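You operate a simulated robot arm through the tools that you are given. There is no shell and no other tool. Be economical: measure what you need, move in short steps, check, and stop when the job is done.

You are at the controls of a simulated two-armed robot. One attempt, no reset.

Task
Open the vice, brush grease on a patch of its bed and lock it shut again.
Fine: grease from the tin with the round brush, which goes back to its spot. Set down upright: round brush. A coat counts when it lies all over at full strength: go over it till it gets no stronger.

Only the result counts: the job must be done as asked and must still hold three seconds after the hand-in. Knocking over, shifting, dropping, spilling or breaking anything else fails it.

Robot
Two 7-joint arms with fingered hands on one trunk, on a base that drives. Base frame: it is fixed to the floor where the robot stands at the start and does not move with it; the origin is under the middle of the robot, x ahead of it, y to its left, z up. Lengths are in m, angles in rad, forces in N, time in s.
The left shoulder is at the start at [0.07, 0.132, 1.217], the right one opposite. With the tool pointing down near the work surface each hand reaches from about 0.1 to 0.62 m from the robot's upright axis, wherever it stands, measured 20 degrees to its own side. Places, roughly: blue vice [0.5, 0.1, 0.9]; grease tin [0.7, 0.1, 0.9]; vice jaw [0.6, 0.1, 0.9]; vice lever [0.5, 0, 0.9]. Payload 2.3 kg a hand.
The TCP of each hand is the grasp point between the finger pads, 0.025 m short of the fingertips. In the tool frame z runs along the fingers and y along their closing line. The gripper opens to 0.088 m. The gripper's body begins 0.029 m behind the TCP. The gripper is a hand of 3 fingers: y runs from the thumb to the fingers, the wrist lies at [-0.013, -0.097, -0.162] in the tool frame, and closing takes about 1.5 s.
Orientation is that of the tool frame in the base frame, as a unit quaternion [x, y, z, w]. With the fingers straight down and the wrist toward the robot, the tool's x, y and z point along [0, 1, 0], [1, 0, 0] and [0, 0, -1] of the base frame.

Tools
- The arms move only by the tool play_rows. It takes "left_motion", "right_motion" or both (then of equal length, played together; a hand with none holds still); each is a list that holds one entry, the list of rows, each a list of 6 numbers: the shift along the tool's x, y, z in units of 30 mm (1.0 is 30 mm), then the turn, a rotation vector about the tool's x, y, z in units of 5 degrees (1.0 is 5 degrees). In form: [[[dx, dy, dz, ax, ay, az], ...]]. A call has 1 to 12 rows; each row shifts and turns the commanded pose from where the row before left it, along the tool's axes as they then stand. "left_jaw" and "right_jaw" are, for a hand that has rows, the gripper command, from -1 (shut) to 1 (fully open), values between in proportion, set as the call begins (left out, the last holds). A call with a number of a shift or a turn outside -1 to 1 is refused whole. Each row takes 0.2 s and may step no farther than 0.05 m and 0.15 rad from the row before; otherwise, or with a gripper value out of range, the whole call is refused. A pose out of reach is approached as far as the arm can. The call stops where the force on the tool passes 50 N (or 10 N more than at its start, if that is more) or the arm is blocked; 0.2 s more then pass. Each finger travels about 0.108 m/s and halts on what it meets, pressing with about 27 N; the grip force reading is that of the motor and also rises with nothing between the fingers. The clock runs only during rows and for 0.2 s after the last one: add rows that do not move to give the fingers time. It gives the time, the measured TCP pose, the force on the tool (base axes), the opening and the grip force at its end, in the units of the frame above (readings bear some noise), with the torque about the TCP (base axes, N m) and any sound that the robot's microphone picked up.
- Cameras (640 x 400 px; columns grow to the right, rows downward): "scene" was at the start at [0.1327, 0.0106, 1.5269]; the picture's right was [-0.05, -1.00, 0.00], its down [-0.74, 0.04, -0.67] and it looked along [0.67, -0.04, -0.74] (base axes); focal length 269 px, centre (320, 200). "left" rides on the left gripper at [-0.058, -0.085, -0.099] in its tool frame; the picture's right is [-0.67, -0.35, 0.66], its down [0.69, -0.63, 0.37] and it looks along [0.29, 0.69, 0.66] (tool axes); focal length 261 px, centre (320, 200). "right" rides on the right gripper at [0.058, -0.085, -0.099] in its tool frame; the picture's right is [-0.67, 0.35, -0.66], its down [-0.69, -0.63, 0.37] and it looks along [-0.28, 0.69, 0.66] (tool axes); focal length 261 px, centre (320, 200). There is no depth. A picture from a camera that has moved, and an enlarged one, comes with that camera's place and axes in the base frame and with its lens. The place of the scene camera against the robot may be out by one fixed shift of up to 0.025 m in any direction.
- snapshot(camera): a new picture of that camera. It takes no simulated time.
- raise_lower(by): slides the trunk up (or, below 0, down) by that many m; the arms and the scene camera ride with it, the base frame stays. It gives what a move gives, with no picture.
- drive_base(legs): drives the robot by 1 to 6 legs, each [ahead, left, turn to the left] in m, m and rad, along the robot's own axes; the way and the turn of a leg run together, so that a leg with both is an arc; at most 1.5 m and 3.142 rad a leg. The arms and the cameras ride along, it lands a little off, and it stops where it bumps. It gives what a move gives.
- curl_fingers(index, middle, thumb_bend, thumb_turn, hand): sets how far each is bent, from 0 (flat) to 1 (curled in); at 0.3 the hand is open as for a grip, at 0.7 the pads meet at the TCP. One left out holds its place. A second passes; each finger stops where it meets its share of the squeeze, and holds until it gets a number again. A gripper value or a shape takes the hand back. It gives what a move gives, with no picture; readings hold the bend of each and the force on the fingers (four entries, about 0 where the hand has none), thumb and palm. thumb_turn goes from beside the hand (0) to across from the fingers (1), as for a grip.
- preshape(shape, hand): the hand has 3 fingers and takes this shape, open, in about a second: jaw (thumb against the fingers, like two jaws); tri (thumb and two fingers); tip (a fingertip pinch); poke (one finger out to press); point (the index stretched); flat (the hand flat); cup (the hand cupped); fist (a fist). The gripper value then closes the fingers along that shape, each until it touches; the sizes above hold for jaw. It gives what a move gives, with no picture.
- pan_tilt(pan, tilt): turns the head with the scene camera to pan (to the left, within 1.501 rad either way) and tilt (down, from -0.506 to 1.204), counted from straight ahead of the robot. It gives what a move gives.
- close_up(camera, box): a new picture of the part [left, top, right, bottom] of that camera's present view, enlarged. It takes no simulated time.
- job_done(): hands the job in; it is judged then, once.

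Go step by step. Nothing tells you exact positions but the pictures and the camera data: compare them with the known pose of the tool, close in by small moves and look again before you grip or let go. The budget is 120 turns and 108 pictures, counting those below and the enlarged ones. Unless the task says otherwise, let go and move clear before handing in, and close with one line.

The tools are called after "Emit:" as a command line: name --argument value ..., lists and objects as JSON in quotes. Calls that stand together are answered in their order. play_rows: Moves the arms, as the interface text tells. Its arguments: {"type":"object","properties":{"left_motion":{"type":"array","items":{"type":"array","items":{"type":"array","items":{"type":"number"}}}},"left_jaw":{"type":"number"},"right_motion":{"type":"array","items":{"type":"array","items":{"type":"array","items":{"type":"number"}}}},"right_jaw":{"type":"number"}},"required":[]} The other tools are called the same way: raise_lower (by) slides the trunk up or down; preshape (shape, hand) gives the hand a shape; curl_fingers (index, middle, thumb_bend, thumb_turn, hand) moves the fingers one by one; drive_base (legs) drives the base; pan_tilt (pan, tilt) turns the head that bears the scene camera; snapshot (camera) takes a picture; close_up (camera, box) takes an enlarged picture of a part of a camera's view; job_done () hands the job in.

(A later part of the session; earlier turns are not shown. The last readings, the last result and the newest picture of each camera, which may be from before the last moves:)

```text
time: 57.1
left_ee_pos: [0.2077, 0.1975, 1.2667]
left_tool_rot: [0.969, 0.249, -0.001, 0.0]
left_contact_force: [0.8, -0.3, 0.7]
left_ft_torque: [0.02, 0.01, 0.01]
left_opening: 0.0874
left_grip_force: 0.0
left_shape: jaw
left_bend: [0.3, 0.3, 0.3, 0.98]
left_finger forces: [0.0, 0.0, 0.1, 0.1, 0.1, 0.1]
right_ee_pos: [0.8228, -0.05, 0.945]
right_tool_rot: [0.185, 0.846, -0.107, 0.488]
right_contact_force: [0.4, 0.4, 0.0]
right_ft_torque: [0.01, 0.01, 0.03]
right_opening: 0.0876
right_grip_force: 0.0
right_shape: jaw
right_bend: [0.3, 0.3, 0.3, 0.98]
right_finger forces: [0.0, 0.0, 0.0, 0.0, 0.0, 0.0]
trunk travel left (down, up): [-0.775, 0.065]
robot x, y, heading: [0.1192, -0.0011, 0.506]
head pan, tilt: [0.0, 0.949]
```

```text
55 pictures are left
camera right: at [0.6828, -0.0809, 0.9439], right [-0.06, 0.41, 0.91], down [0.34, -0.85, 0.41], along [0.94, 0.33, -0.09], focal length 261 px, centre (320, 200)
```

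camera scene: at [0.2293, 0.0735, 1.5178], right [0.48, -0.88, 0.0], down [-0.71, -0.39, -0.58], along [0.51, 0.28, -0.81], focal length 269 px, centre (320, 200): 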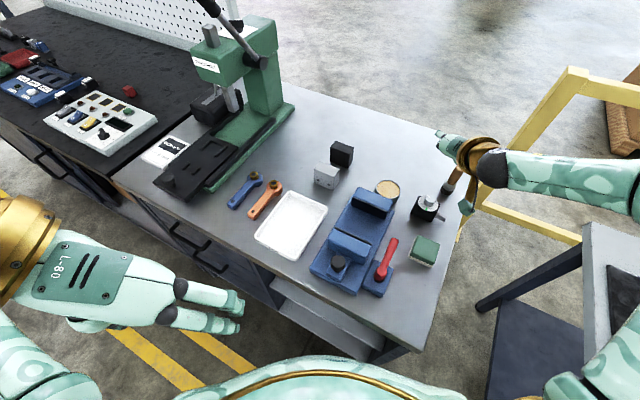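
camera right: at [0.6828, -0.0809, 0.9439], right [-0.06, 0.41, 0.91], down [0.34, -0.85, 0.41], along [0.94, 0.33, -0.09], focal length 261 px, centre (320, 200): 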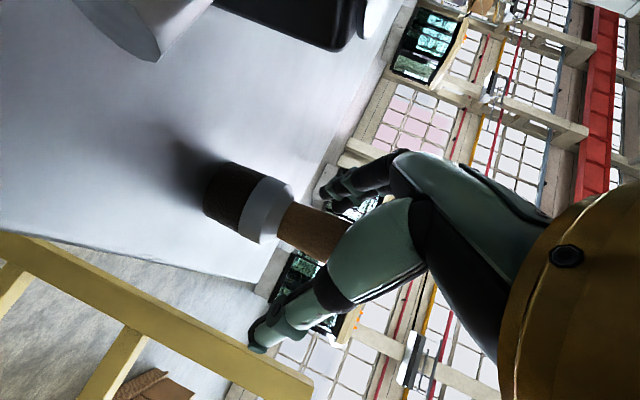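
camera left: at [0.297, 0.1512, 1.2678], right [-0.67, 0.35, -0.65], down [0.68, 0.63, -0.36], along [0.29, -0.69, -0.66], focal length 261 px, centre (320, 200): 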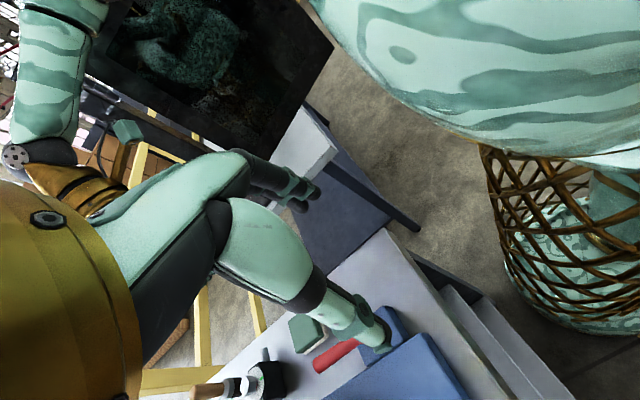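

Emit:
play_rows --right_motion '[[[0, 0.1, 0, 0, 0, 0], [0, 0, 0, 0, 0, 0], [0, 0, 0, 0, 0, 0], [0, 0, 0, 0, 0, 0], [0, 0, 0, 0, 0, 0], [0, 0, 0, 0, 0, 0], [0, 0, 0, 0, 0, 0], [0, 0, 0, 0, 0, 0]]]' --right_jaw -1

Emit:
snapshot --camera "right"

```text
time: 58.9
left_ee_pos: [0.2081, 0.1974, 1.2662]
left_tool_rot: [0.968, 0.25, -0.001, 0.0]
left_contact_force: [-0.7, 0.9, 0.8]
left_ft_torque: [-0.02, -0.02, -0.01]
left_opening: 0.0875
left_grip_force: 0.1
left_shape: jaw
left_bend: [0.3, 0.3, 0.3, 0.98]
left_finger forces: [0.1, 0.1, 0.1, 0.0, 0.1, 0.0]
right_ee_pos: [0.8225, -0.0468, 0.9452]
right_tool_rot: [0.184, 0.846, -0.108, 0.488]
right_contact_force: [-0.3, -1.4, 0.1]
right_ft_torque: [0.0, -0.01, 0.01]
right_opening: 0.0102
right_grip_force: 27.0
right_shape: jaw
right_bend: [0.74, 0.7, 0.8, 1.0]
right_finger forces: [13.6, 2.2, 0.1, 0.1, 17.4, 0.0]
trunk travel left (down, up): [-0.775, 0.065]
robot x, y, heading: [0.1183, -0.0006, 0.505]
head pan, tilt: [0.0, 0.949]
```

```text
54 pictures are left
camera right: at [0.6831, -0.0783, 0.944], right [-0.06, 0.41, 0.91], down [0.34, -0.85, 0.41], along [0.94, 0.33, -0.09], focal length 261 px, centre (320, 200)
```

right: 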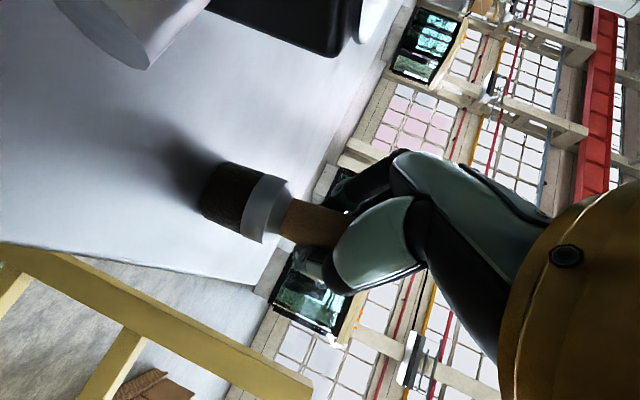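

The handle is held firmly now. I lift a little and check.

Emit:
play_rows --right_motion '[[[-0.29, 0, -0.167, 0, 0, 0], [-0.58, 0, -0.333, 0, 0, 0], [-0.58, 0, -0.333, 0, 0, 0], [-0.58, 0, -0.333, 0, 0, 0], [-0.58, 0, -0.333, 0, 0, 0]]]'

Emit:
snapshot --camera "right"

Emit:
close_up --camera "scene" --box '[390, 90, 510, 210]'

```text
time: 60.1
left_ee_pos: [0.208, 0.1958, 1.2666]
left_tool_rot: [0.968, 0.25, -0.001, 0.0]
left_contact_force: [-0.7, -0.4, 0.0]
left_ft_torque: [0.0, -0.01, -0.03]
left_opening: 0.0877
left_grip_force: 0.1
left_shape: jaw
left_bend: [0.3, 0.3, 0.3, 0.98]
left_finger forces: [0.0, 0.0, 0.0, 0.0, 0.1, 0.0]
right_ee_pos: [0.8221, -0.0453, 1.0358]
right_tool_rot: [0.186, 0.847, -0.108, 0.487]
right_contact_force: [-0.2, -0.3, 0.5]
right_ft_torque: [-0.03, 0.03, 0.02]
right_opening: 0.0071
right_grip_force: 27.1
right_shape: jaw
right_bend: [0.74, 0.71, 0.82, 1.0]
right_finger forces: [0.1, 0.1, 0.1, 0.0, 0.1, 0.0]
trunk travel left (down, up): [-0.775, 0.065]
robot x, y, heading: [0.1161, -0.0014, 0.503]
head pan, tilt: [0.0, 0.949]
```

```text
53 pictures are left
camera right: at [0.6825, -0.0769, 1.0349], right [-0.06, 0.41, 0.91], down [0.34, -0.85, 0.41], along [0.94, 0.33, -0.09], focal length 261 px, centre (320, 200)
```

right: 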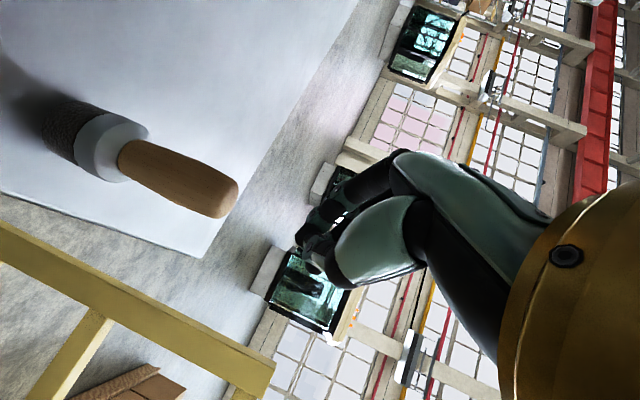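

```text
3.33 times, centred on (450, 150) of scene
camera zoom: at [0.2276, 0.0739, 1.5179], right [0.48, -0.88, 0.0], down [-0.71, -0.39, -0.58], along [0.51, 0.28, -0.81], focal length 896 px, centre (-113, 367)
```

zoom: 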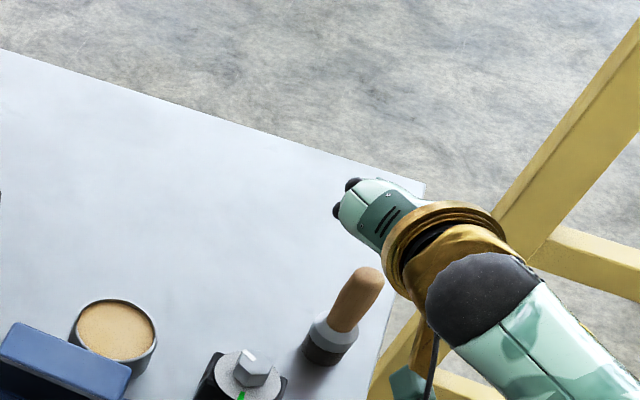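

The brush slipped out on lifting but still stands upright. I approach with a flatter tool and the handle a bit deeper, and this time wrap the fingers around it.

Emit:
play_rows --right_motion '[[[0, 0, 0, 0, 0, 0], [0, 0, 0, 0, 0, 0], [0, 0, 0, 0, 0, 0], [0, 0, 0, 0, -1, 0], [0, -0.233, 0, 0, -1, 0], [0.4, 0, 0.19, 0, 0, 0]]]' --right_jaw 1

Emit:
snapshot --camera "right"

```text
time: 61.5
left_ee_pos: [0.2088, 0.1971, 1.267]
left_tool_rot: [0.968, 0.25, -0.001, 0.001]
left_contact_force: [-0.1, 0.3, 0.1]
left_ft_torque: [0.01, 0.01, 0.03]
left_opening: 0.0876
left_grip_force: 0.1
left_shape: jaw
left_bend: [0.3, 0.3, 0.3, 0.98]
left_finger forces: [0.1, 0.0, 0.0, 0.0, 0.0, 0.1]
right_ee_pos: [0.845, -0.0573, 1.0369]
right_tool_rot: [0.172, 0.802, -0.122, 0.558]
right_contact_force: [0.2, -0.8, 0.9]
right_ft_torque: [0.02, -0.01, 0.0]
right_opening: 0.0877
right_grip_force: 0.1
right_shape: jaw
right_bend: [0.3, 0.3, 0.3, 0.98]
right_finger forces: [0.1, 0.1, 0.1, 0.0, 0.1, 0.0]
right hand out of reach, approached as far as the arm can: row 4, 5, 6
trunk travel left (down, up): [-0.775, 0.065]
robot x, y, heading: [0.1172, -0.0022, 0.505]
head pan, tilt: [0.0, 0.949]
```

```text
51 pictures are left
camera right: at [0.7065, -0.0901, 1.0173], right [-0.2, 0.48, 0.85], down [0.27, -0.81, 0.52], along [0.94, 0.34, 0.04], focal length 261 px, centre (320, 200)
```

right: 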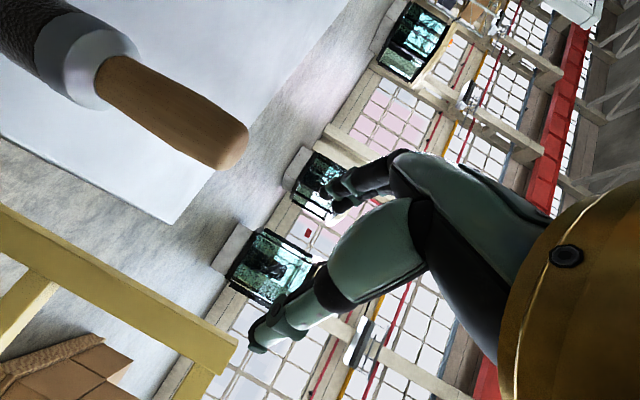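

Flattening is limited by the shoulder height. I back up and away, lower the trunk by 0.15, and look again.

Emit:
play_rows --right_motion '[[[-0.78, 0, -0.285, 0, 0, 0], [-0.78, 0, -0.285, 0, 0, 0], [-0.78, 0, -0.285, 0, 0, 0], [-0.78, 0, -0.285, 0, 0, 0], [-0.5, 0, -0.8, 0, 0, 0], [-0.3, 0, -0.9, 0, 0, 0]]]'

Emit:
raise_lower --by -0.13

Emit:
snapshot --camera "right"

```text
time: 62.9
left_ee_pos: [0.2075, 0.1963, 1.2662]
left_tool_rot: [0.968, 0.25, 0.0, 0.0]
left_contact_force: [-0.2, -0.3, -0.3]
left_ft_torque: [-0.01, -0.01, 0.0]
left_opening: 0.0876
left_grip_force: 0.0
left_shape: jaw
left_bend: [0.3, 0.3, 0.3, 0.98]
left_finger forces: [0.0, 0.1, 0.0, 0.0, 0.0, 0.0]
right_ee_pos: [0.8095, -0.0419, 1.1782]
right_tool_rot: [0.176, 0.8, -0.123, 0.56]
right_contact_force: [0.6, 0.5, 0.8]
right_ft_torque: [0.01, 0.04, 0.01]
right_opening: 0.0877
right_grip_force: 0.0
right_shape: jaw
right_bend: [0.3, 0.3, 0.3, 0.98]
right_finger forces: [0.0, 0.0, 0.0, 0.1, 0.0, 0.1]
trunk travel left (down, up): [-0.775, 0.065]
robot x, y, heading: [0.1151, -0.0015, 0.505]
head pan, tilt: [0.0, 0.949]
```

```text
time: 64.5
left_ee_pos: [0.208, 0.1973, 1.1361]
left_tool_rot: [0.968, 0.249, 0.0, 0.0]
left_contact_force: [-0.5, 0.7, 0.0]
left_ft_torque: [-0.01, 0.01, -0.04]
left_opening: 0.0874
left_grip_force: 0.1
left_shape: jaw
left_bend: [0.3, 0.3, 0.3, 0.98]
left_finger forces: [0.0, 0.0, 0.0, 0.0, 0.1, 0.1]
right_ee_pos: [0.8103, -0.0419, 1.0475]
right_tool_rot: [0.175, 0.801, -0.122, 0.56]
right_contact_force: [-0.8, -0.1, 0.1]
right_ft_torque: [0.03, 0.01, 0.04]
right_opening: 0.0876
right_grip_force: 0.1
right_shape: jaw
right_bend: [0.3, 0.3, 0.3, 0.98]
right_finger forces: [0.0, 0.1, 0.0, 0.0, 0.0, 0.1]
trunk travel left (down, up): [-0.645, 0.195]
robot x, y, heading: [0.1166, -0.0013, 0.5]
head pan, tilt: [0.0, 0.949]
```

```text
50 pictures are left
camera right: at [0.6719, -0.0736, 1.0256], right [-0.2, 0.48, 0.85], down [0.26, -0.81, 0.52], along [0.94, 0.33, 0.04], focal length 261 px, centre (320, 200)
```

right: 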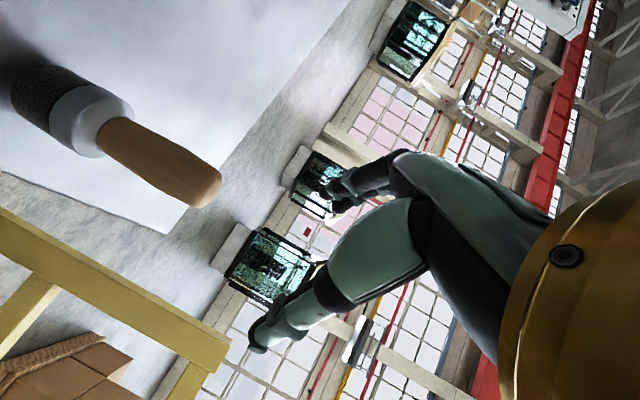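

Brush top measured at about (0.829, -0.050, 0.967), slightly farther than I had it. I go there, lower, then check.

Emit:
play_rows --right_motion '[[[-0.273, -0.067, 0.757, 0, 0, 0], [0.78, 0, 0.283, 0, 0, 0], [0.78, 0, 0.283, 0, 0, 0], [0.78, 0, 0.283, 0, 0, 0], [0.78, 0, 0.283, 0, 0, 0]]]'

Emit:
snapshot --camera "right"

Emit:
close_up --camera "scene" --box '[410, 90, 530, 210]'

```text
time: 65.7
left_ee_pos: [0.2079, 0.197, 1.1366]
left_tool_rot: [0.969, 0.249, -0.001, -0.001]
left_contact_force: [0.0, 0.7, 0.4]
left_ft_torque: [-0.02, 0.03, 0.03]
left_opening: 0.0875
left_grip_force: 0.0
left_shape: jaw
left_bend: [0.3, 0.3, 0.3, 0.98]
left_finger forces: [0.0, 0.0, 0.0, 0.1, 0.0, 0.0]
right_ee_pos: [0.8307, -0.0526, 0.9634]
right_tool_rot: [0.176, 0.801, -0.124, 0.559]
right_contact_force: [-0.1, 0.8, -0.2]
right_ft_torque: [0.01, 0.0, -0.01]
right_opening: 0.0878
right_grip_force: 0.1
right_shape: jaw
right_bend: [0.3, 0.3, 0.3, 0.98]
right_finger forces: [0.0, 0.1, 0.1, 0.1, 0.0, 0.0]
right hand out of reach, approached as far as the arm can: row 5
trunk travel left (down, up): [-0.645, 0.195]
robot x, y, heading: [0.1182, -0.0018, 0.502]
head pan, tilt: [0.0, 0.949]
```

```text
49 pictures are left
camera right: at [0.6916, -0.0843, 0.9425], right [-0.2, 0.48, 0.85], down [0.26, -0.81, 0.52], along [0.94, 0.33, 0.04], focal length 261 px, centre (320, 200)
```

right: 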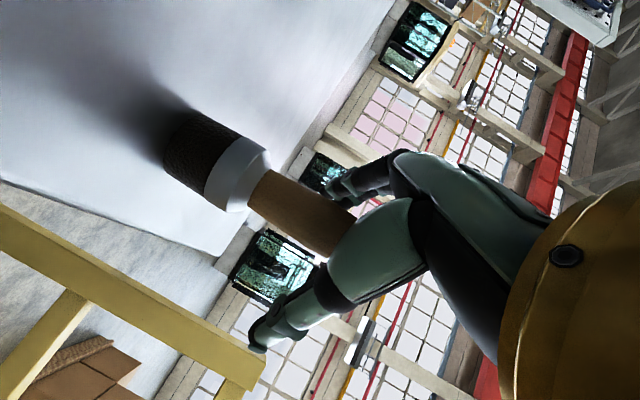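

```text
3.33 times, centred on (470, 150) of scene
camera zoom: at [0.2281, 0.0738, 1.3879], right [0.48, -0.88, 0.0], down [-0.71, -0.39, -0.58], along [0.51, 0.28, -0.81], focal length 896 px, centre (-180, 367)
```

zoom: 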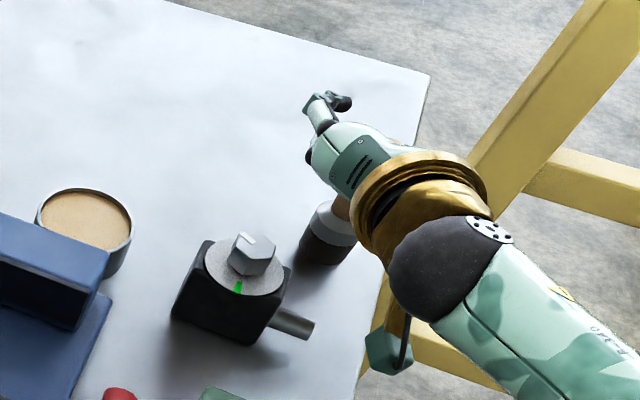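

Emit:
raise_lower --by -0.017

Emit:
curl_fingers --hand "right" --index 1 --middle 1 --thumb_bend 1

Emit:
snapshot --camera "right"

```text
time: 66.3
left_ee_pos: [0.2076, 0.1956, 1.1196]
left_tool_rot: [0.968, 0.249, 0.0, 0.0]
left_contact_force: [0.9, 0.0, -0.1]
left_ft_torque: [-0.03, -0.03, 0.0]
left_opening: 0.0876
left_grip_force: 0.0
left_shape: jaw
left_bend: [0.3, 0.3, 0.3, 0.98]
left_finger forces: [0.0, 0.0, 0.1, 0.1, 0.0, 0.0]
right_ee_pos: [0.8287, -0.0526, 0.9463]
right_tool_rot: [0.175, 0.8, -0.124, 0.56]
right_contact_force: [0.8, 0.7, -0.3]
right_ft_torque: [0.01, 0.0, -0.02]
right_opening: 0.0876
right_grip_force: 0.1
right_shape: jaw
right_bend: [0.3, 0.3, 0.3, 0.98]
right_finger forces: [0.0, 0.1, 0.1, 0.0, 0.0, 0.1]
trunk travel left (down, up): [-0.628, 0.212]
robot x, y, heading: [0.1167, -0.0004, 0.505]
head pan, tilt: [0.0, 0.949]
```

```text
time: 67.3
left_ee_pos: [0.2083, 0.1966, 1.1194]
left_tool_rot: [0.968, 0.249, -0.002, 0.0]
left_contact_force: [0.1, 0.3, 0.2]
left_ft_torque: [-0.02, 0.0, 0.0]
left_opening: 0.0876
left_grip_force: 0.0
left_shape: jaw
left_bend: [0.3, 0.3, 0.3, 0.98]
left_finger forces: [0.0, 0.0, 0.1, 0.0, 0.0, 0.0]
right_ee_pos: [0.8294, -0.0517, 0.9471]
right_tool_rot: [0.175, 0.801, -0.123, 0.559]
right_contact_force: [0.3, 0.3, -0.1]
right_ft_torque: [-0.02, -0.04, 0.01]
right_opening: 0.014
right_grip_force: 12.9
right_shape: fingers
right_bend: [0.88, 0.97, 0.97, 0.92]
right_finger forces: [3.0, 15.8, 0.0, 0.0, 0.0, 6.6]
trunk travel left (down, up): [-0.628, 0.212]
robot x, y, heading: [0.1186, -0.001, 0.504]
head pan, tilt: [0.0, 0.949]
```

```text
47 pictures are left
camera right: at [0.6917, -0.0841, 0.9257], right [-0.2, 0.48, 0.85], down [0.26, -0.81, 0.52], along [0.94, 0.33, 0.04], focal length 261 px, centre (320, 200)
```

right: 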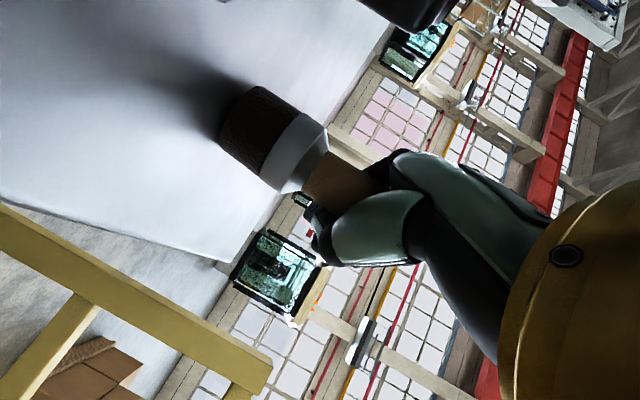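

The handle is now wrapped against the palm (middle 16 N, palm 7 N). I lift slightly with the trunk and check.

Emit:
raise_lower --by 0.02

Emit:
snapshot --camera "right"

```text
time: 68.0
left_ee_pos: [0.2092, 0.1959, 1.1389]
left_tool_rot: [0.968, 0.249, -0.001, 0.0]
left_contact_force: [-0.4, 0.4, 0.2]
left_ft_torque: [-0.01, 0.01, 0.03]
left_opening: 0.0876
left_grip_force: 0.0
left_shape: jaw
left_bend: [0.3, 0.3, 0.3, 0.98]
left_finger forces: [0.0, 0.0, 0.0, 0.1, 0.0, 0.0]
right_ee_pos: [0.8297, -0.0525, 0.9679]
right_tool_rot: [0.175, 0.801, -0.123, 0.559]
right_contact_force: [0.2, -0.5, -0.7]
right_ft_torque: [-0.01, 0.0, 0.0]
right_opening: 0.0138
right_grip_force: 12.5
right_shape: fingers
right_bend: [0.88, 0.97, 0.97, 0.92]
right_finger forces: [3.0, 15.9, 0.0, 0.0, 0.0, 6.5]
trunk travel left (down, up): [-0.648, 0.192]
robot x, y, heading: [0.117, -0.0048, 0.502]
head pan, tilt: [0.0, 0.949]
```

```text
46 pictures are left
camera right: at [0.6918, -0.0841, 0.9458], right [-0.2, 0.48, 0.85], down [0.26, -0.81, 0.52], along [0.94, 0.33, 0.04], focal length 261 px, centre (320, 200)
```

right: 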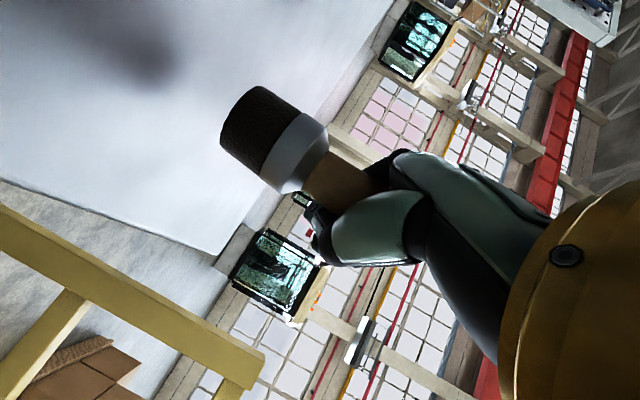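

Brush is in the hand, upright, with its tip about (-0.006, +0.031, -0.079) from the TCP. I raise the trunk 0.1 and carry it toward the tin.

Emit:
raise_lower --by 0.1

Emit:
snapshot --camera "scene"

```text
time: 69.3
left_ee_pos: [0.2081, 0.1967, 1.24]
left_tool_rot: [0.968, 0.25, -0.001, -0.001]
left_contact_force: [0.8, 0.2, 0.6]
left_ft_torque: [0.0, -0.03, -0.01]
left_opening: 0.0877
left_grip_force: 0.2
left_shape: jaw
left_bend: [0.3, 0.3, 0.3, 0.98]
left_finger forces: [0.0, 0.0, 0.0, 0.0, 0.1, 0.1]
right_ee_pos: [0.8311, -0.0504, 1.0674]
right_tool_rot: [0.176, 0.801, -0.123, 0.559]
right_contact_force: [0.2, 0.2, -1.9]
right_ft_torque: [-0.04, -0.01, 0.0]
right_opening: 0.0139
right_grip_force: 12.9
right_shape: fingers
right_bend: [0.88, 0.97, 0.97, 0.92]
right_finger forces: [3.0, 15.8, 0.0, 0.0, 0.0, 6.6]
trunk travel left (down, up): [-0.748, 0.092]
robot x, y, heading: [0.1142, -0.0036, 0.506]
head pan, tilt: [0.0, 0.949]
```

```text
45 pictures are left
camera scene: at [0.2286, 0.0741, 1.4908], right [0.48, -0.88, 0.0], down [-0.71, -0.39, -0.58], along [0.51, 0.28, -0.81], focal length 269 px, centre (320, 200)
```

scene: 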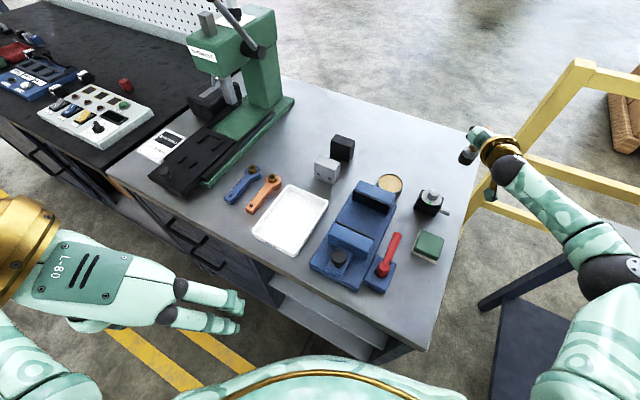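

Emit:
play_rows --right_motion '[[[0.238, 0.393, -0.651, 0, 0, 0], [0.238, 0.393, -0.651, 0, 0, 0], [0.238, 0.393, -0.651, 0, 0, 0], [0.238, 0.393, -0.651, 0, 0, 0], [0.238, 0.393, -0.651, 0, 0, 0], [0.238, 0.393, -0.651, 0, 0, 0], [0.238, 0.393, -0.651, 0, 0, 0]]]'

Emit:
snapshot --camera "right"

Emit:
close_up --camera "scene" --box '[340, 130, 460, 230]'

```text
time: 70.9
left_ee_pos: [0.2089, 0.1968, 1.239]
left_tool_rot: [0.969, 0.249, -0.001, 0.0]
left_contact_force: [-0.3, -0.6, -0.4]
left_ft_torque: [0.0, 0.04, 0.01]
left_opening: 0.0877
left_grip_force: 0.0
left_shape: jaw
left_bend: [0.3, 0.3, 0.3, 0.98]
left_finger forces: [0.0, 0.0, 0.1, 0.0, 0.1, 0.0]
right_ee_pos: [0.819, -0.0408, 1.0668]
right_tool_rot: [0.174, 0.803, -0.122, 0.557]
right_contact_force: [-0.2, -0.1, -0.8]
right_ft_torque: [-0.03, -0.01, 0.0]
right_opening: 0.0141
right_grip_force: 12.2
right_shape: fingers
right_bend: [0.88, 0.97, 0.97, 0.92]
right_finger forces: [2.9, 15.3, 0.1, 0.0, 0.0, 6.3]
right hand out of reach, approached as far as the arm can: row 1, 2, 3, 4, 5, 6, 7
trunk travel left (down, up): [-0.748, 0.092]
robot x, y, heading: [0.1168, -0.0053, 0.502]
head pan, tilt: [0.0, 0.949]
```

```text
44 pictures are left
camera right: at [0.6803, -0.0725, 1.0475], right [-0.2, 0.48, 0.86], down [0.27, -0.81, 0.52], along [0.94, 0.33, 0.03], focal length 261 px, centre (320, 200)
```

right: 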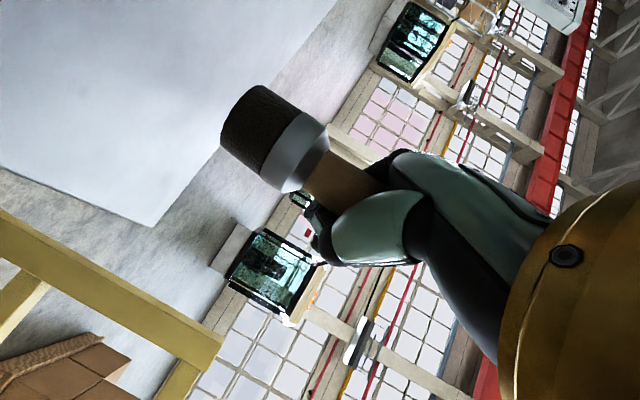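

```text
4.00 times, centred on (400, 180) of scene
camera zoom: at [0.2284, 0.0741, 1.4908], right [0.48, -0.88, 0.0], down [-0.71, -0.39, -0.58], along [0.51, 0.28, -0.81], focal length 1076 px, centre (0, 280)
```

zoom: 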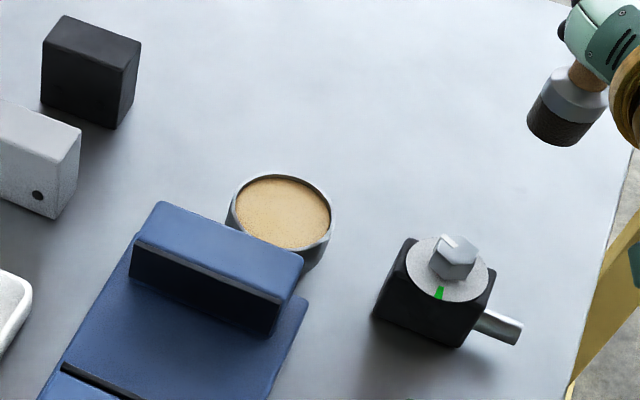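

The arm can't retract in this attitude, but the base can carry it: I drive left and slightly back so the brush comes over the tin.

Emit:
drive_base --legs '[[-0.014, 0.152, 0]]'

Emit:
snapshot --camera "right"

Emit:
snapshot --camera "scene"

```text
time: 72.2
left_ee_pos: [0.1285, 0.3155, 1.2406]
left_tool_rot: [0.969, 0.249, -0.001, -0.001]
left_contact_force: [0.8, 0.4, 0.4]
left_ft_torque: [0.01, -0.02, 0.01]
left_opening: 0.0876
left_grip_force: 0.1
left_shape: jaw
left_bend: [0.3, 0.3, 0.3, 0.98]
left_finger forces: [0.0, 0.1, 0.0, 0.0, 0.0, 0.1]
right_ee_pos: [0.7381, 0.0777, 1.0658]
right_tool_rot: [0.174, 0.804, -0.122, 0.556]
right_contact_force: [0.1, -0.6, -1.3]
right_ft_torque: [-0.02, -0.05, 0.0]
right_opening: 0.0138
right_grip_force: 12.3
right_shape: fingers
right_bend: [0.88, 0.97, 0.97, 0.92]
right_finger forces: [3.0, 15.4, 0.0, 0.0, 0.0, 6.3]
trunk travel left (down, up): [-0.748, 0.092]
robot x, y, heading: [0.0346, 0.1194, 0.5]
head pan, tilt: [0.0, 0.949]
```

```text
42 pictures are left
camera right: at [0.5997, 0.0455, 1.0464], right [-0.2, 0.48, 0.86], down [0.27, -0.81, 0.51], along [0.94, 0.33, 0.03], focal length 261 px, centre (320, 200)
```

right: 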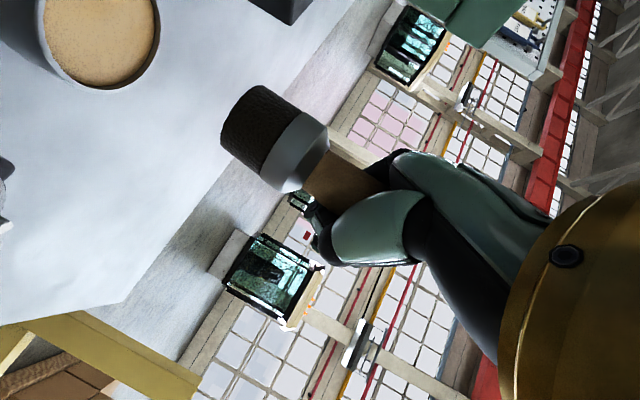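

```text
41 pictures are left
camera scene: at [0.1486, 0.1918, 1.4908], right [0.48, -0.88, 0.0], down [-0.71, -0.39, -0.58], along [0.51, 0.28, -0.81], focal length 269 px, centre (320, 200)
```

scene: 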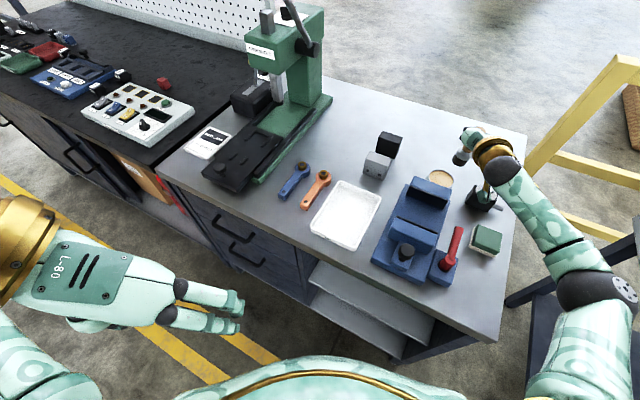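

By both measures the brush tip is over the tin, near (0.731, 0.11). I lower 40 mm and verify.

Emit:
raise_lower --by -0.045

Emit:
close_up --camera "scene" --box '[400, 100, 520, 220]'

Emit:
snapshot --camera "right"

```text
time: 73.1
left_ee_pos: [0.1273, 0.3179, 1.1949]
left_tool_rot: [0.969, 0.249, 0.0, 0.0]
left_contact_force: [-0.4, -0.1, -0.5]
left_ft_torque: [-0.02, -0.02, 0.04]
left_opening: 0.0877
left_grip_force: 0.0
left_shape: jaw
left_bend: [0.3, 0.3, 0.3, 0.98]
left_finger forces: [0.0, 0.1, 0.0, 0.0, 0.0, 0.0]
right_ee_pos: [0.7362, 0.0809, 1.0231]
right_tool_rot: [0.174, 0.803, -0.123, 0.557]
right_contact_force: [-0.2, -0.8, -0.3]
right_ft_torque: [-0.04, -0.01, 0.03]
right_opening: 0.0143
right_grip_force: 11.7
right_shape: fingers
right_bend: [0.88, 0.97, 0.97, 0.92]
right_finger forces: [3.0, 15.3, 0.0, 0.1, 0.1, 6.3]
trunk travel left (down, up): [-0.703, 0.137]
robot x, y, heading: [0.0333, 0.1172, 0.501]
head pan, tilt: [0.0, 0.949]
```

```text
3.33 times, centred on (460, 160) of scene
camera zoom: at [0.146, 0.195, 1.4458], right [0.48, -0.88, 0.0], down [-0.71, -0.39, -0.58], along [0.51, 0.28, -0.81], focal length 896 px, centre (-147, 333)
```

zoom: 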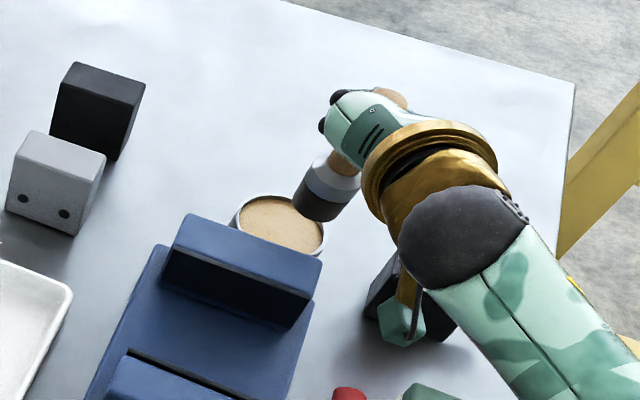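

```text
39 pictures are left
camera right: at [0.5979, 0.0477, 1.0026], right [-0.2, 0.48, 0.86], down [0.27, -0.81, 0.52], along [0.94, 0.33, 0.03], focal length 261 px, centre (320, 200)
```

right: 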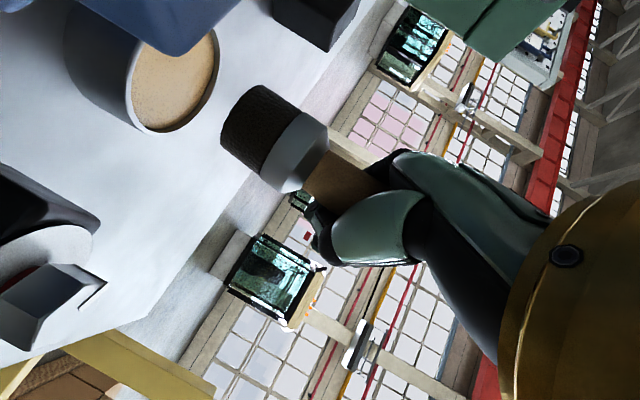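

Tip and tin agree within about a centimetre; I nudge slightly toward +y and lower until close to the grease.

Emit:
play_rows --right_motion '[[[-0.01, 0.2, 0.033, 0, 0, 0]]]'

Emit:
raise_lower --by -0.03

Emit:
close_up --camera "scene" --box '[420, 120, 500, 200]'

Emit:
snapshot --camera "right"

```text
time: 73.5
left_ee_pos: [0.1273, 0.318, 1.1947]
left_tool_rot: [0.968, 0.249, -0.001, 0.001]
left_contact_force: [-0.3, -0.2, -0.5]
left_ft_torque: [-0.01, 0.0, -0.02]
left_opening: 0.0876
left_grip_force: 0.2
left_shape: jaw
left_bend: [0.3, 0.3, 0.3, 0.98]
left_finger forces: [0.0, 0.0, 0.0, 0.1, 0.1, 0.0]
right_ee_pos: [0.7408, 0.084, 1.0236]
right_tool_rot: [0.174, 0.803, -0.122, 0.557]
right_contact_force: [-0.5, 0.5, -0.1]
right_ft_torque: [-0.01, -0.02, 0.0]
right_opening: 0.0141
right_grip_force: 12.4
right_shape: fingers
right_bend: [0.88, 0.97, 0.97, 0.92]
right_finger forces: [2.9, 15.2, 0.0, 0.0, 0.0, 6.2]
trunk travel left (down, up): [-0.703, 0.137]
robot x, y, heading: [0.0359, 0.1215, 0.503]
head pan, tilt: [0.0, 0.949]
```

```text
time: 74.3
left_ee_pos: [0.126, 0.3165, 1.1642]
left_tool_rot: [0.969, 0.249, 0.0, -0.001]
left_contact_force: [0.7, 0.2, -1.2]
left_ft_torque: [0.02, 0.0, 0.01]
left_opening: 0.0875
left_grip_force: 0.1
left_shape: jaw
left_bend: [0.3, 0.3, 0.3, 0.98]
left_finger forces: [0.0, 0.0, 0.1, 0.0, 0.0, 0.1]
right_ee_pos: [0.7387, 0.0834, 0.9928]
right_tool_rot: [0.175, 0.802, -0.122, 0.557]
right_contact_force: [0.4, -0.4, -1.2]
right_ft_torque: [-0.02, 0.0, 0.0]
right_opening: 0.014
right_grip_force: 12.0
right_shape: fingers
right_bend: [0.88, 0.97, 0.97, 0.92]
right_finger forces: [3.0, 15.3, 0.1, 0.1, 0.1, 6.2]
trunk travel left (down, up): [-0.673, 0.167]
robot x, y, heading: [0.0314, 0.1215, 0.502]
head pan, tilt: [0.0, 0.949]
```

```text
5.00 times, centred on (460, 160) of scene
camera zoom: at [0.1463, 0.1946, 1.4158], right [0.48, -0.88, 0.0], down [-0.71, -0.39, -0.58], along [0.51, 0.28, -0.81], focal length 1344 px, centre (-380, 400)
```

zoom: 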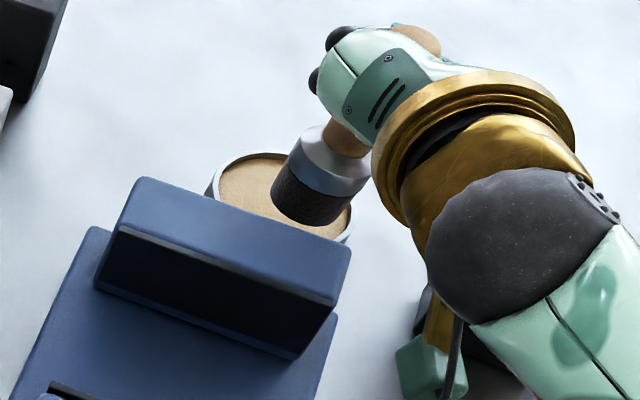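

```text
37 pictures are left
camera right: at [0.6008, 0.052, 0.9727], right [-0.2, 0.48, 0.86], down [0.27, -0.81, 0.52], along [0.94, 0.33, 0.03], focal length 261 px, centre (320, 200)
```

right: 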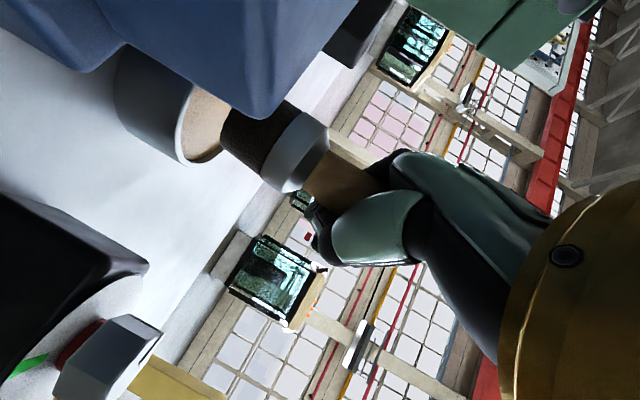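

The brush is still off toward -y over the tin. I shift it sideways about 16 mm and look again.

Emit:
play_rows --right_motion '[[[0, 0.28, 0, 0, 0, 0], [0, 0.28, 0, 0, 0, 0]]]'

Emit:
close_up --camera "scene" --box '[420, 120, 500, 200]'

```text
time: 74.9
left_ee_pos: [0.126, 0.318, 1.1642]
left_tool_rot: [0.968, 0.249, -0.001, 0.0]
left_contact_force: [0.4, 1.0, -0.7]
left_ft_torque: [0.0, -0.01, -0.02]
left_opening: 0.0879
left_grip_force: 0.0
left_shape: jaw
left_bend: [0.3, 0.3, 0.3, 0.98]
left_finger forces: [0.1, 0.0, 0.0, 0.1, 0.1, 0.0]
right_ee_pos: [0.746, 0.1001, 0.9946]
right_tool_rot: [0.174, 0.803, -0.123, 0.556]
right_contact_force: [-0.3, -0.2, -0.5]
right_ft_torque: [-0.05, -0.04, -0.03]
right_opening: 0.0139
right_grip_force: 12.3
right_shape: fingers
right_bend: [0.88, 0.97, 0.97, 0.92]
right_finger forces: [3.0, 15.4, 0.0, 0.0, 0.0, 6.1]
trunk travel left (down, up): [-0.673, 0.167]
robot x, y, heading: [0.0368, 0.1201, 0.499]
head pan, tilt: [0.0, 0.949]
```

```text
5.00 times, centred on (460, 160) of scene
camera zoom: at [0.1465, 0.1953, 1.4158], right [0.48, -0.88, 0.0], down [-0.71, -0.39, -0.58], along [0.51, 0.28, -0.81], focal length 1344 px, centre (-380, 400)
```

zoom: 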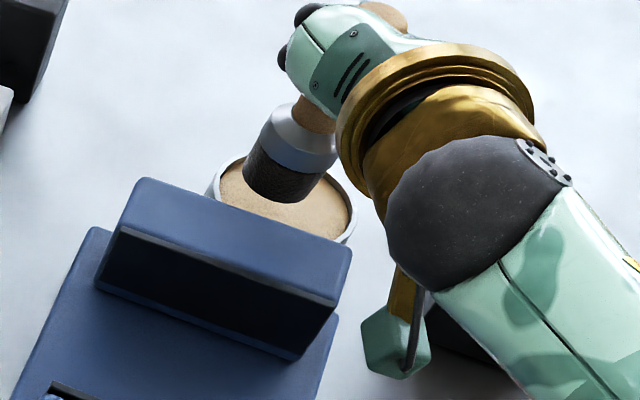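

Centred over the tin now. I dip gently.

Emit:
raise_lower --by -0.014

Emit:
close_up --camera "scene" --box '[420, 120, 500, 200]'

```text
time: 75.5
left_ee_pos: [0.1267, 0.3181, 1.1508]
left_tool_rot: [0.969, 0.248, -0.001, -0.001]
left_contact_force: [-0.3, 0.2, -0.5]
left_ft_torque: [0.03, -0.03, 0.0]
left_opening: 0.0876
left_grip_force: 0.0
left_shape: jaw
left_bend: [0.3, 0.3, 0.3, 0.98]
left_finger forces: [0.0, 0.0, 0.1, 0.0, 0.0, 0.0]
right_ee_pos: [0.7462, 0.1011, 0.9796]
right_tool_rot: [0.174, 0.803, -0.123, 0.557]
right_contact_force: [0.5, 0.3, -0.9]
right_ft_torque: [-0.04, -0.02, 0.01]
right_opening: 0.0143
right_grip_force: 12.2
right_shape: fingers
right_bend: [0.88, 0.97, 0.97, 0.92]
right_finger forces: [3.0, 15.3, 0.0, 0.0, 0.0, 6.1]
trunk travel left (down, up): [-0.659, 0.181]
robot x, y, heading: [0.0365, 0.1192, 0.504]
head pan, tilt: [0.0, 0.949]
```

```text
5.00 times, centred on (460, 160) of scene
camera zoom: at [0.1466, 0.1948, 1.4018], right [0.48, -0.88, 0.0], down [-0.71, -0.39, -0.58], along [0.51, 0.28, -0.81], focal length 1344 px, centre (-380, 400)
```

zoom: 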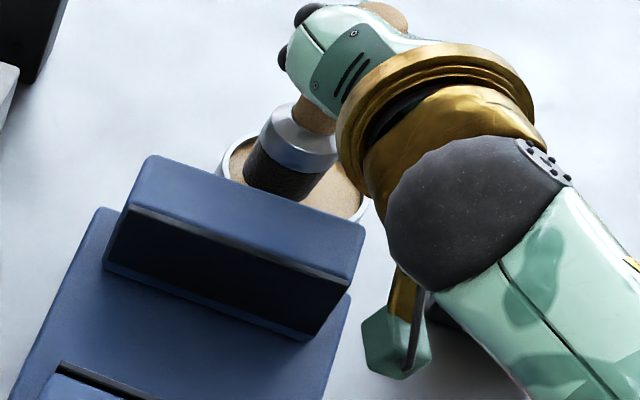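

Emit:
raise_lower --by -0.008

Emit:
close_up --camera "scene" --box '[420, 120, 500, 200]'

```text
time: 76.1
left_ee_pos: [0.1262, 0.3181, 1.1434]
left_tool_rot: [0.969, 0.249, -0.001, 0.0]
left_contact_force: [0.3, 0.3, 0.9]
left_ft_torque: [0.03, 0.03, 0.01]
left_opening: 0.0877
left_grip_force: 0.1
left_shape: jaw
left_bend: [0.3, 0.3, 0.3, 0.98]
left_finger forces: [0.1, 0.1, 0.1, 0.0, 0.0, 0.0]
right_ee_pos: [0.7464, 0.099, 0.9717]
right_tool_rot: [0.175, 0.803, -0.124, 0.556]
right_contact_force: [-0.2, -0.2, -1.4]
right_ft_torque: [-0.05, -0.04, 0.02]
right_opening: 0.014
right_grip_force: 12.5
right_shape: fingers
right_bend: [0.88, 0.97, 0.97, 0.92]
right_finger forces: [2.9, 15.5, 0.0, 0.1, 0.0, 6.0]
trunk travel left (down, up): [-0.651, 0.189]
robot x, y, heading: [0.0382, 0.1231, 0.498]
head pan, tilt: [0.0, 0.949]
```

```text
5.00 times, centred on (460, 160) of scene
camera zoom: at [0.1464, 0.1948, 1.3938], right [0.48, -0.88, 0.0], down [-0.71, -0.39, -0.58], along [0.51, 0.28, -0.81], focal length 1344 px, centre (-380, 400)
```

zoom: 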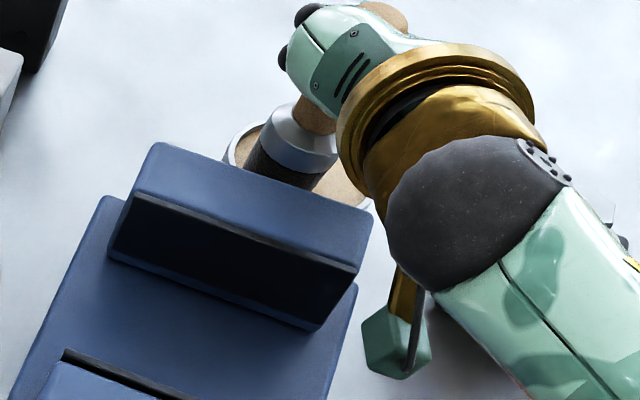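

Emit:
raise_lower --by -0.006

Emit:
raise_lower --by 0.075

Emit:
snapshot --camera "right"

Emit:
close_up --camera "scene" --box '[420, 120, 500, 200]'

```text
time: 76.6
left_ee_pos: [0.1237, 0.3181, 1.1376]
left_tool_rot: [0.968, 0.249, 0.001, 0.0]
left_contact_force: [0.2, 0.4, 0.0]
left_ft_torque: [-0.01, 0.01, -0.01]
left_opening: 0.0876
left_grip_force: 0.1
left_shape: jaw
left_bend: [0.3, 0.3, 0.3, 0.98]
left_finger forces: [0.0, 0.1, 0.0, 0.0, 0.1, 0.0]
right_ee_pos: [0.744, 0.0999, 0.9706]
right_tool_rot: [0.175, 0.801, -0.121, 0.56]
right_contact_force: [1.5, 1.8, 15.3]
right_ft_torque: [0.15, 0.24, -0.05]
right_opening: 0.0142
right_grip_force: 15.0
right_shape: fingers
right_bend: [0.88, 0.98, 0.97, 0.92]
right_finger forces: [3.1, 16.5, 0.0, 0.0, 0.1, 10.4]
trunk travel left (down, up): [-0.645, 0.195]
robot x, y, heading: [0.0339, 0.1228, 0.498]
head pan, tilt: [0.0, 0.949]
```

```text
time: 77.7
left_ee_pos: [0.1265, 0.3178, 1.2118]
left_tool_rot: [0.969, 0.249, -0.001, -0.001]
left_contact_force: [-0.1, -1.1, -1.0]
left_ft_torque: [0.0, 0.0, -0.02]
left_opening: 0.0876
left_grip_force: 0.0
left_shape: jaw
left_bend: [0.3, 0.3, 0.3, 0.98]
left_finger forces: [0.0, 0.0, 0.1, 0.1, 0.1, 0.0]
right_ee_pos: [0.7477, 0.1, 1.0408]
right_tool_rot: [0.175, 0.803, -0.124, 0.556]
right_contact_force: [-1.2, 0.1, -1.4]
right_ft_torque: [-0.02, -0.05, -0.01]
right_opening: 0.0144
right_grip_force: 13.4
right_shape: fingers
right_bend: [0.88, 0.98, 0.97, 0.92]
right_finger forces: [3.3, 16.9, 0.0, 0.0, 0.1, 6.3]
trunk travel left (down, up): [-0.72, 0.12]
robot x, y, heading: [0.0362, 0.122, 0.502]
head pan, tilt: [0.0, 0.949]
```

```text
33 pictures are left
camera right: at [0.6085, 0.0678, 1.0209], right [-0.2, 0.48, 0.86], down [0.27, -0.81, 0.52], along [0.94, 0.33, 0.03], focal length 261 px, centre (320, 200)
```

right: 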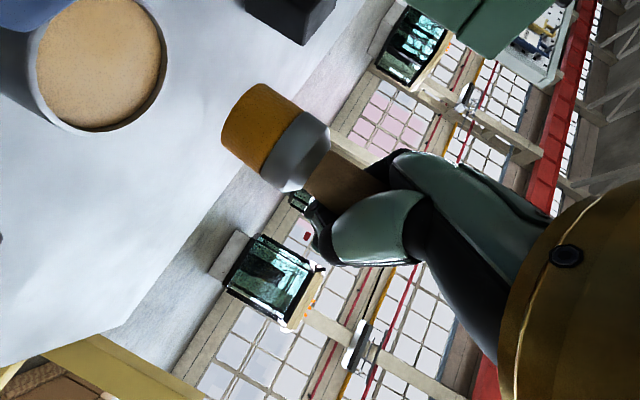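

```text
5.00 times, centred on (460, 160) of scene
camera zoom: at [0.1466, 0.1948, 1.4628], right [0.48, -0.88, 0.0], down [-0.71, -0.39, -0.58], along [0.51, 0.28, -0.81], focal length 1344 px, centre (-380, 400)
```

zoom: 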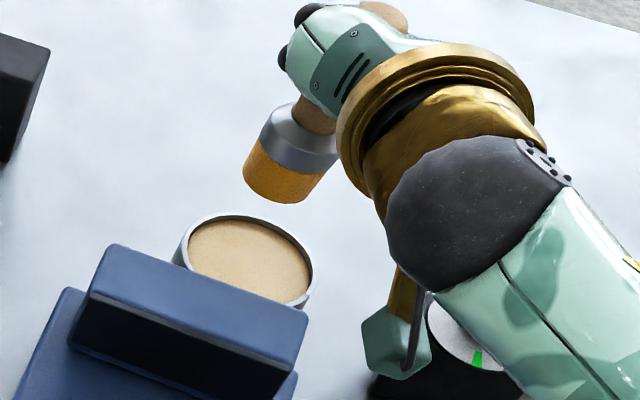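

The bristles are loaded with grease. I raise slightly and drive so the brush comes over the gap between the jaws.

Emit:
raise_lower --by 0.03

Emit:
drive_base --legs '[[-0.146, 0.084, 0]]'

Emit:
snapshot --camera "scene"

Emit:
snapshot --camera "right"

```text
time: 78.5
left_ee_pos: [0.1271, 0.3182, 1.2422]
left_tool_rot: [0.968, 0.25, 0.0, 0.0]
left_contact_force: [0.1, 0.1, 0.3]
left_ft_torque: [-0.02, -0.04, -0.02]
left_opening: 0.0872
left_grip_force: 0.1
left_shape: jaw
left_bend: [0.3, 0.3, 0.3, 0.98]
left_finger forces: [0.0, 0.1, 0.0, 0.0, 0.0, 0.1]
right_ee_pos: [0.7473, 0.0994, 1.0714]
right_tool_rot: [0.173, 0.803, -0.123, 0.557]
right_contact_force: [-0.2, 0.7, -1.6]
right_ft_torque: [0.03, -0.01, 0.02]
right_opening: 0.0144
right_grip_force: 13.1
right_shape: fingers
right_bend: [0.88, 0.98, 0.97, 0.92]
right_finger forces: [3.3, 16.8, 0.0, 0.1, 0.1, 6.2]
trunk travel left (down, up): [-0.75, 0.09]
robot x, y, heading: [0.0353, 0.1233, 0.5]
head pan, tilt: [0.0, 0.949]
```

```text
time: 80.0
left_ee_pos: [-0.0376, 0.3225, 1.2404]
left_tool_rot: [0.969, 0.247, -0.001, 0.0]
left_contact_force: [-0.3, 0.3, -0.5]
left_ft_torque: [-0.01, 0.02, -0.01]
left_opening: 0.0873
left_grip_force: 0.0
left_shape: jaw
left_bend: [0.3, 0.3, 0.3, 0.98]
left_finger forces: [0.0, 0.0, 0.0, 0.0, 0.0, 0.0]
right_ee_pos: [0.5807, 0.1011, 1.0701]
right_tool_rot: [0.176, 0.803, -0.125, 0.556]
right_contact_force: [0.6, 0.0, -0.3]
right_ft_torque: [-0.05, -0.03, -0.01]
right_opening: 0.0144
right_grip_force: 13.4
right_shape: fingers
right_bend: [0.88, 0.98, 0.97, 0.92]
right_finger forces: [3.5, 16.9, 0.0, 0.0, 0.0, 6.4]
trunk travel left (down, up): [-0.75, 0.09]
robot x, y, heading: [-0.1316, 0.1249, 0.493]
head pan, tilt: [0.0, 0.949]
```

```text
31 pictures are left
camera scene: at [-0.0176, 0.1986, 1.4925], right [0.48, -0.88, 0.0], down [-0.72, -0.39, -0.58], along [0.51, 0.28, -0.81], focal length 269 px, centre (320, 200)
```

scene: 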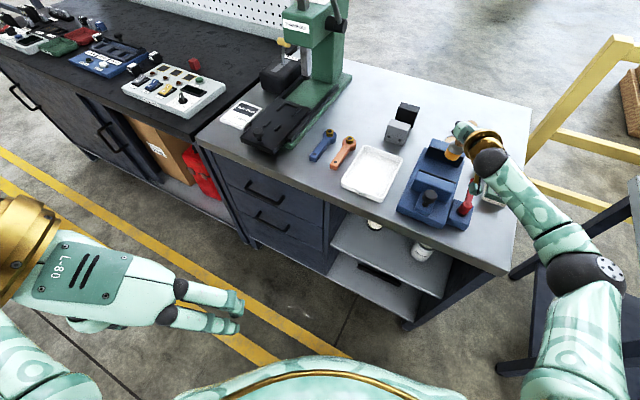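

```text
30 pictures are left
camera right: at [0.4427, 0.0701, 1.0493], right [-0.19, 0.48, 0.86], down [0.27, -0.81, 0.52], along [0.94, 0.33, 0.03], focal length 261 px, centre (320, 200)
```

right: 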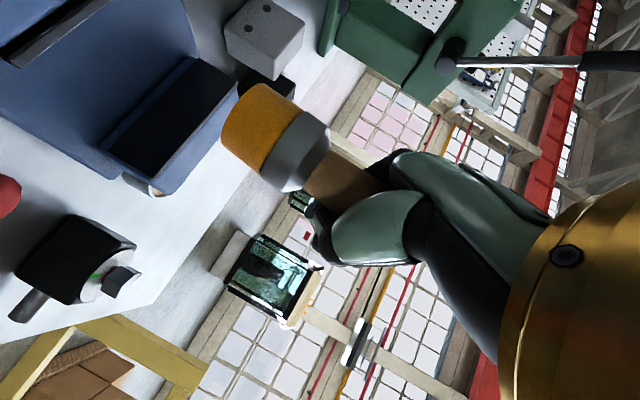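

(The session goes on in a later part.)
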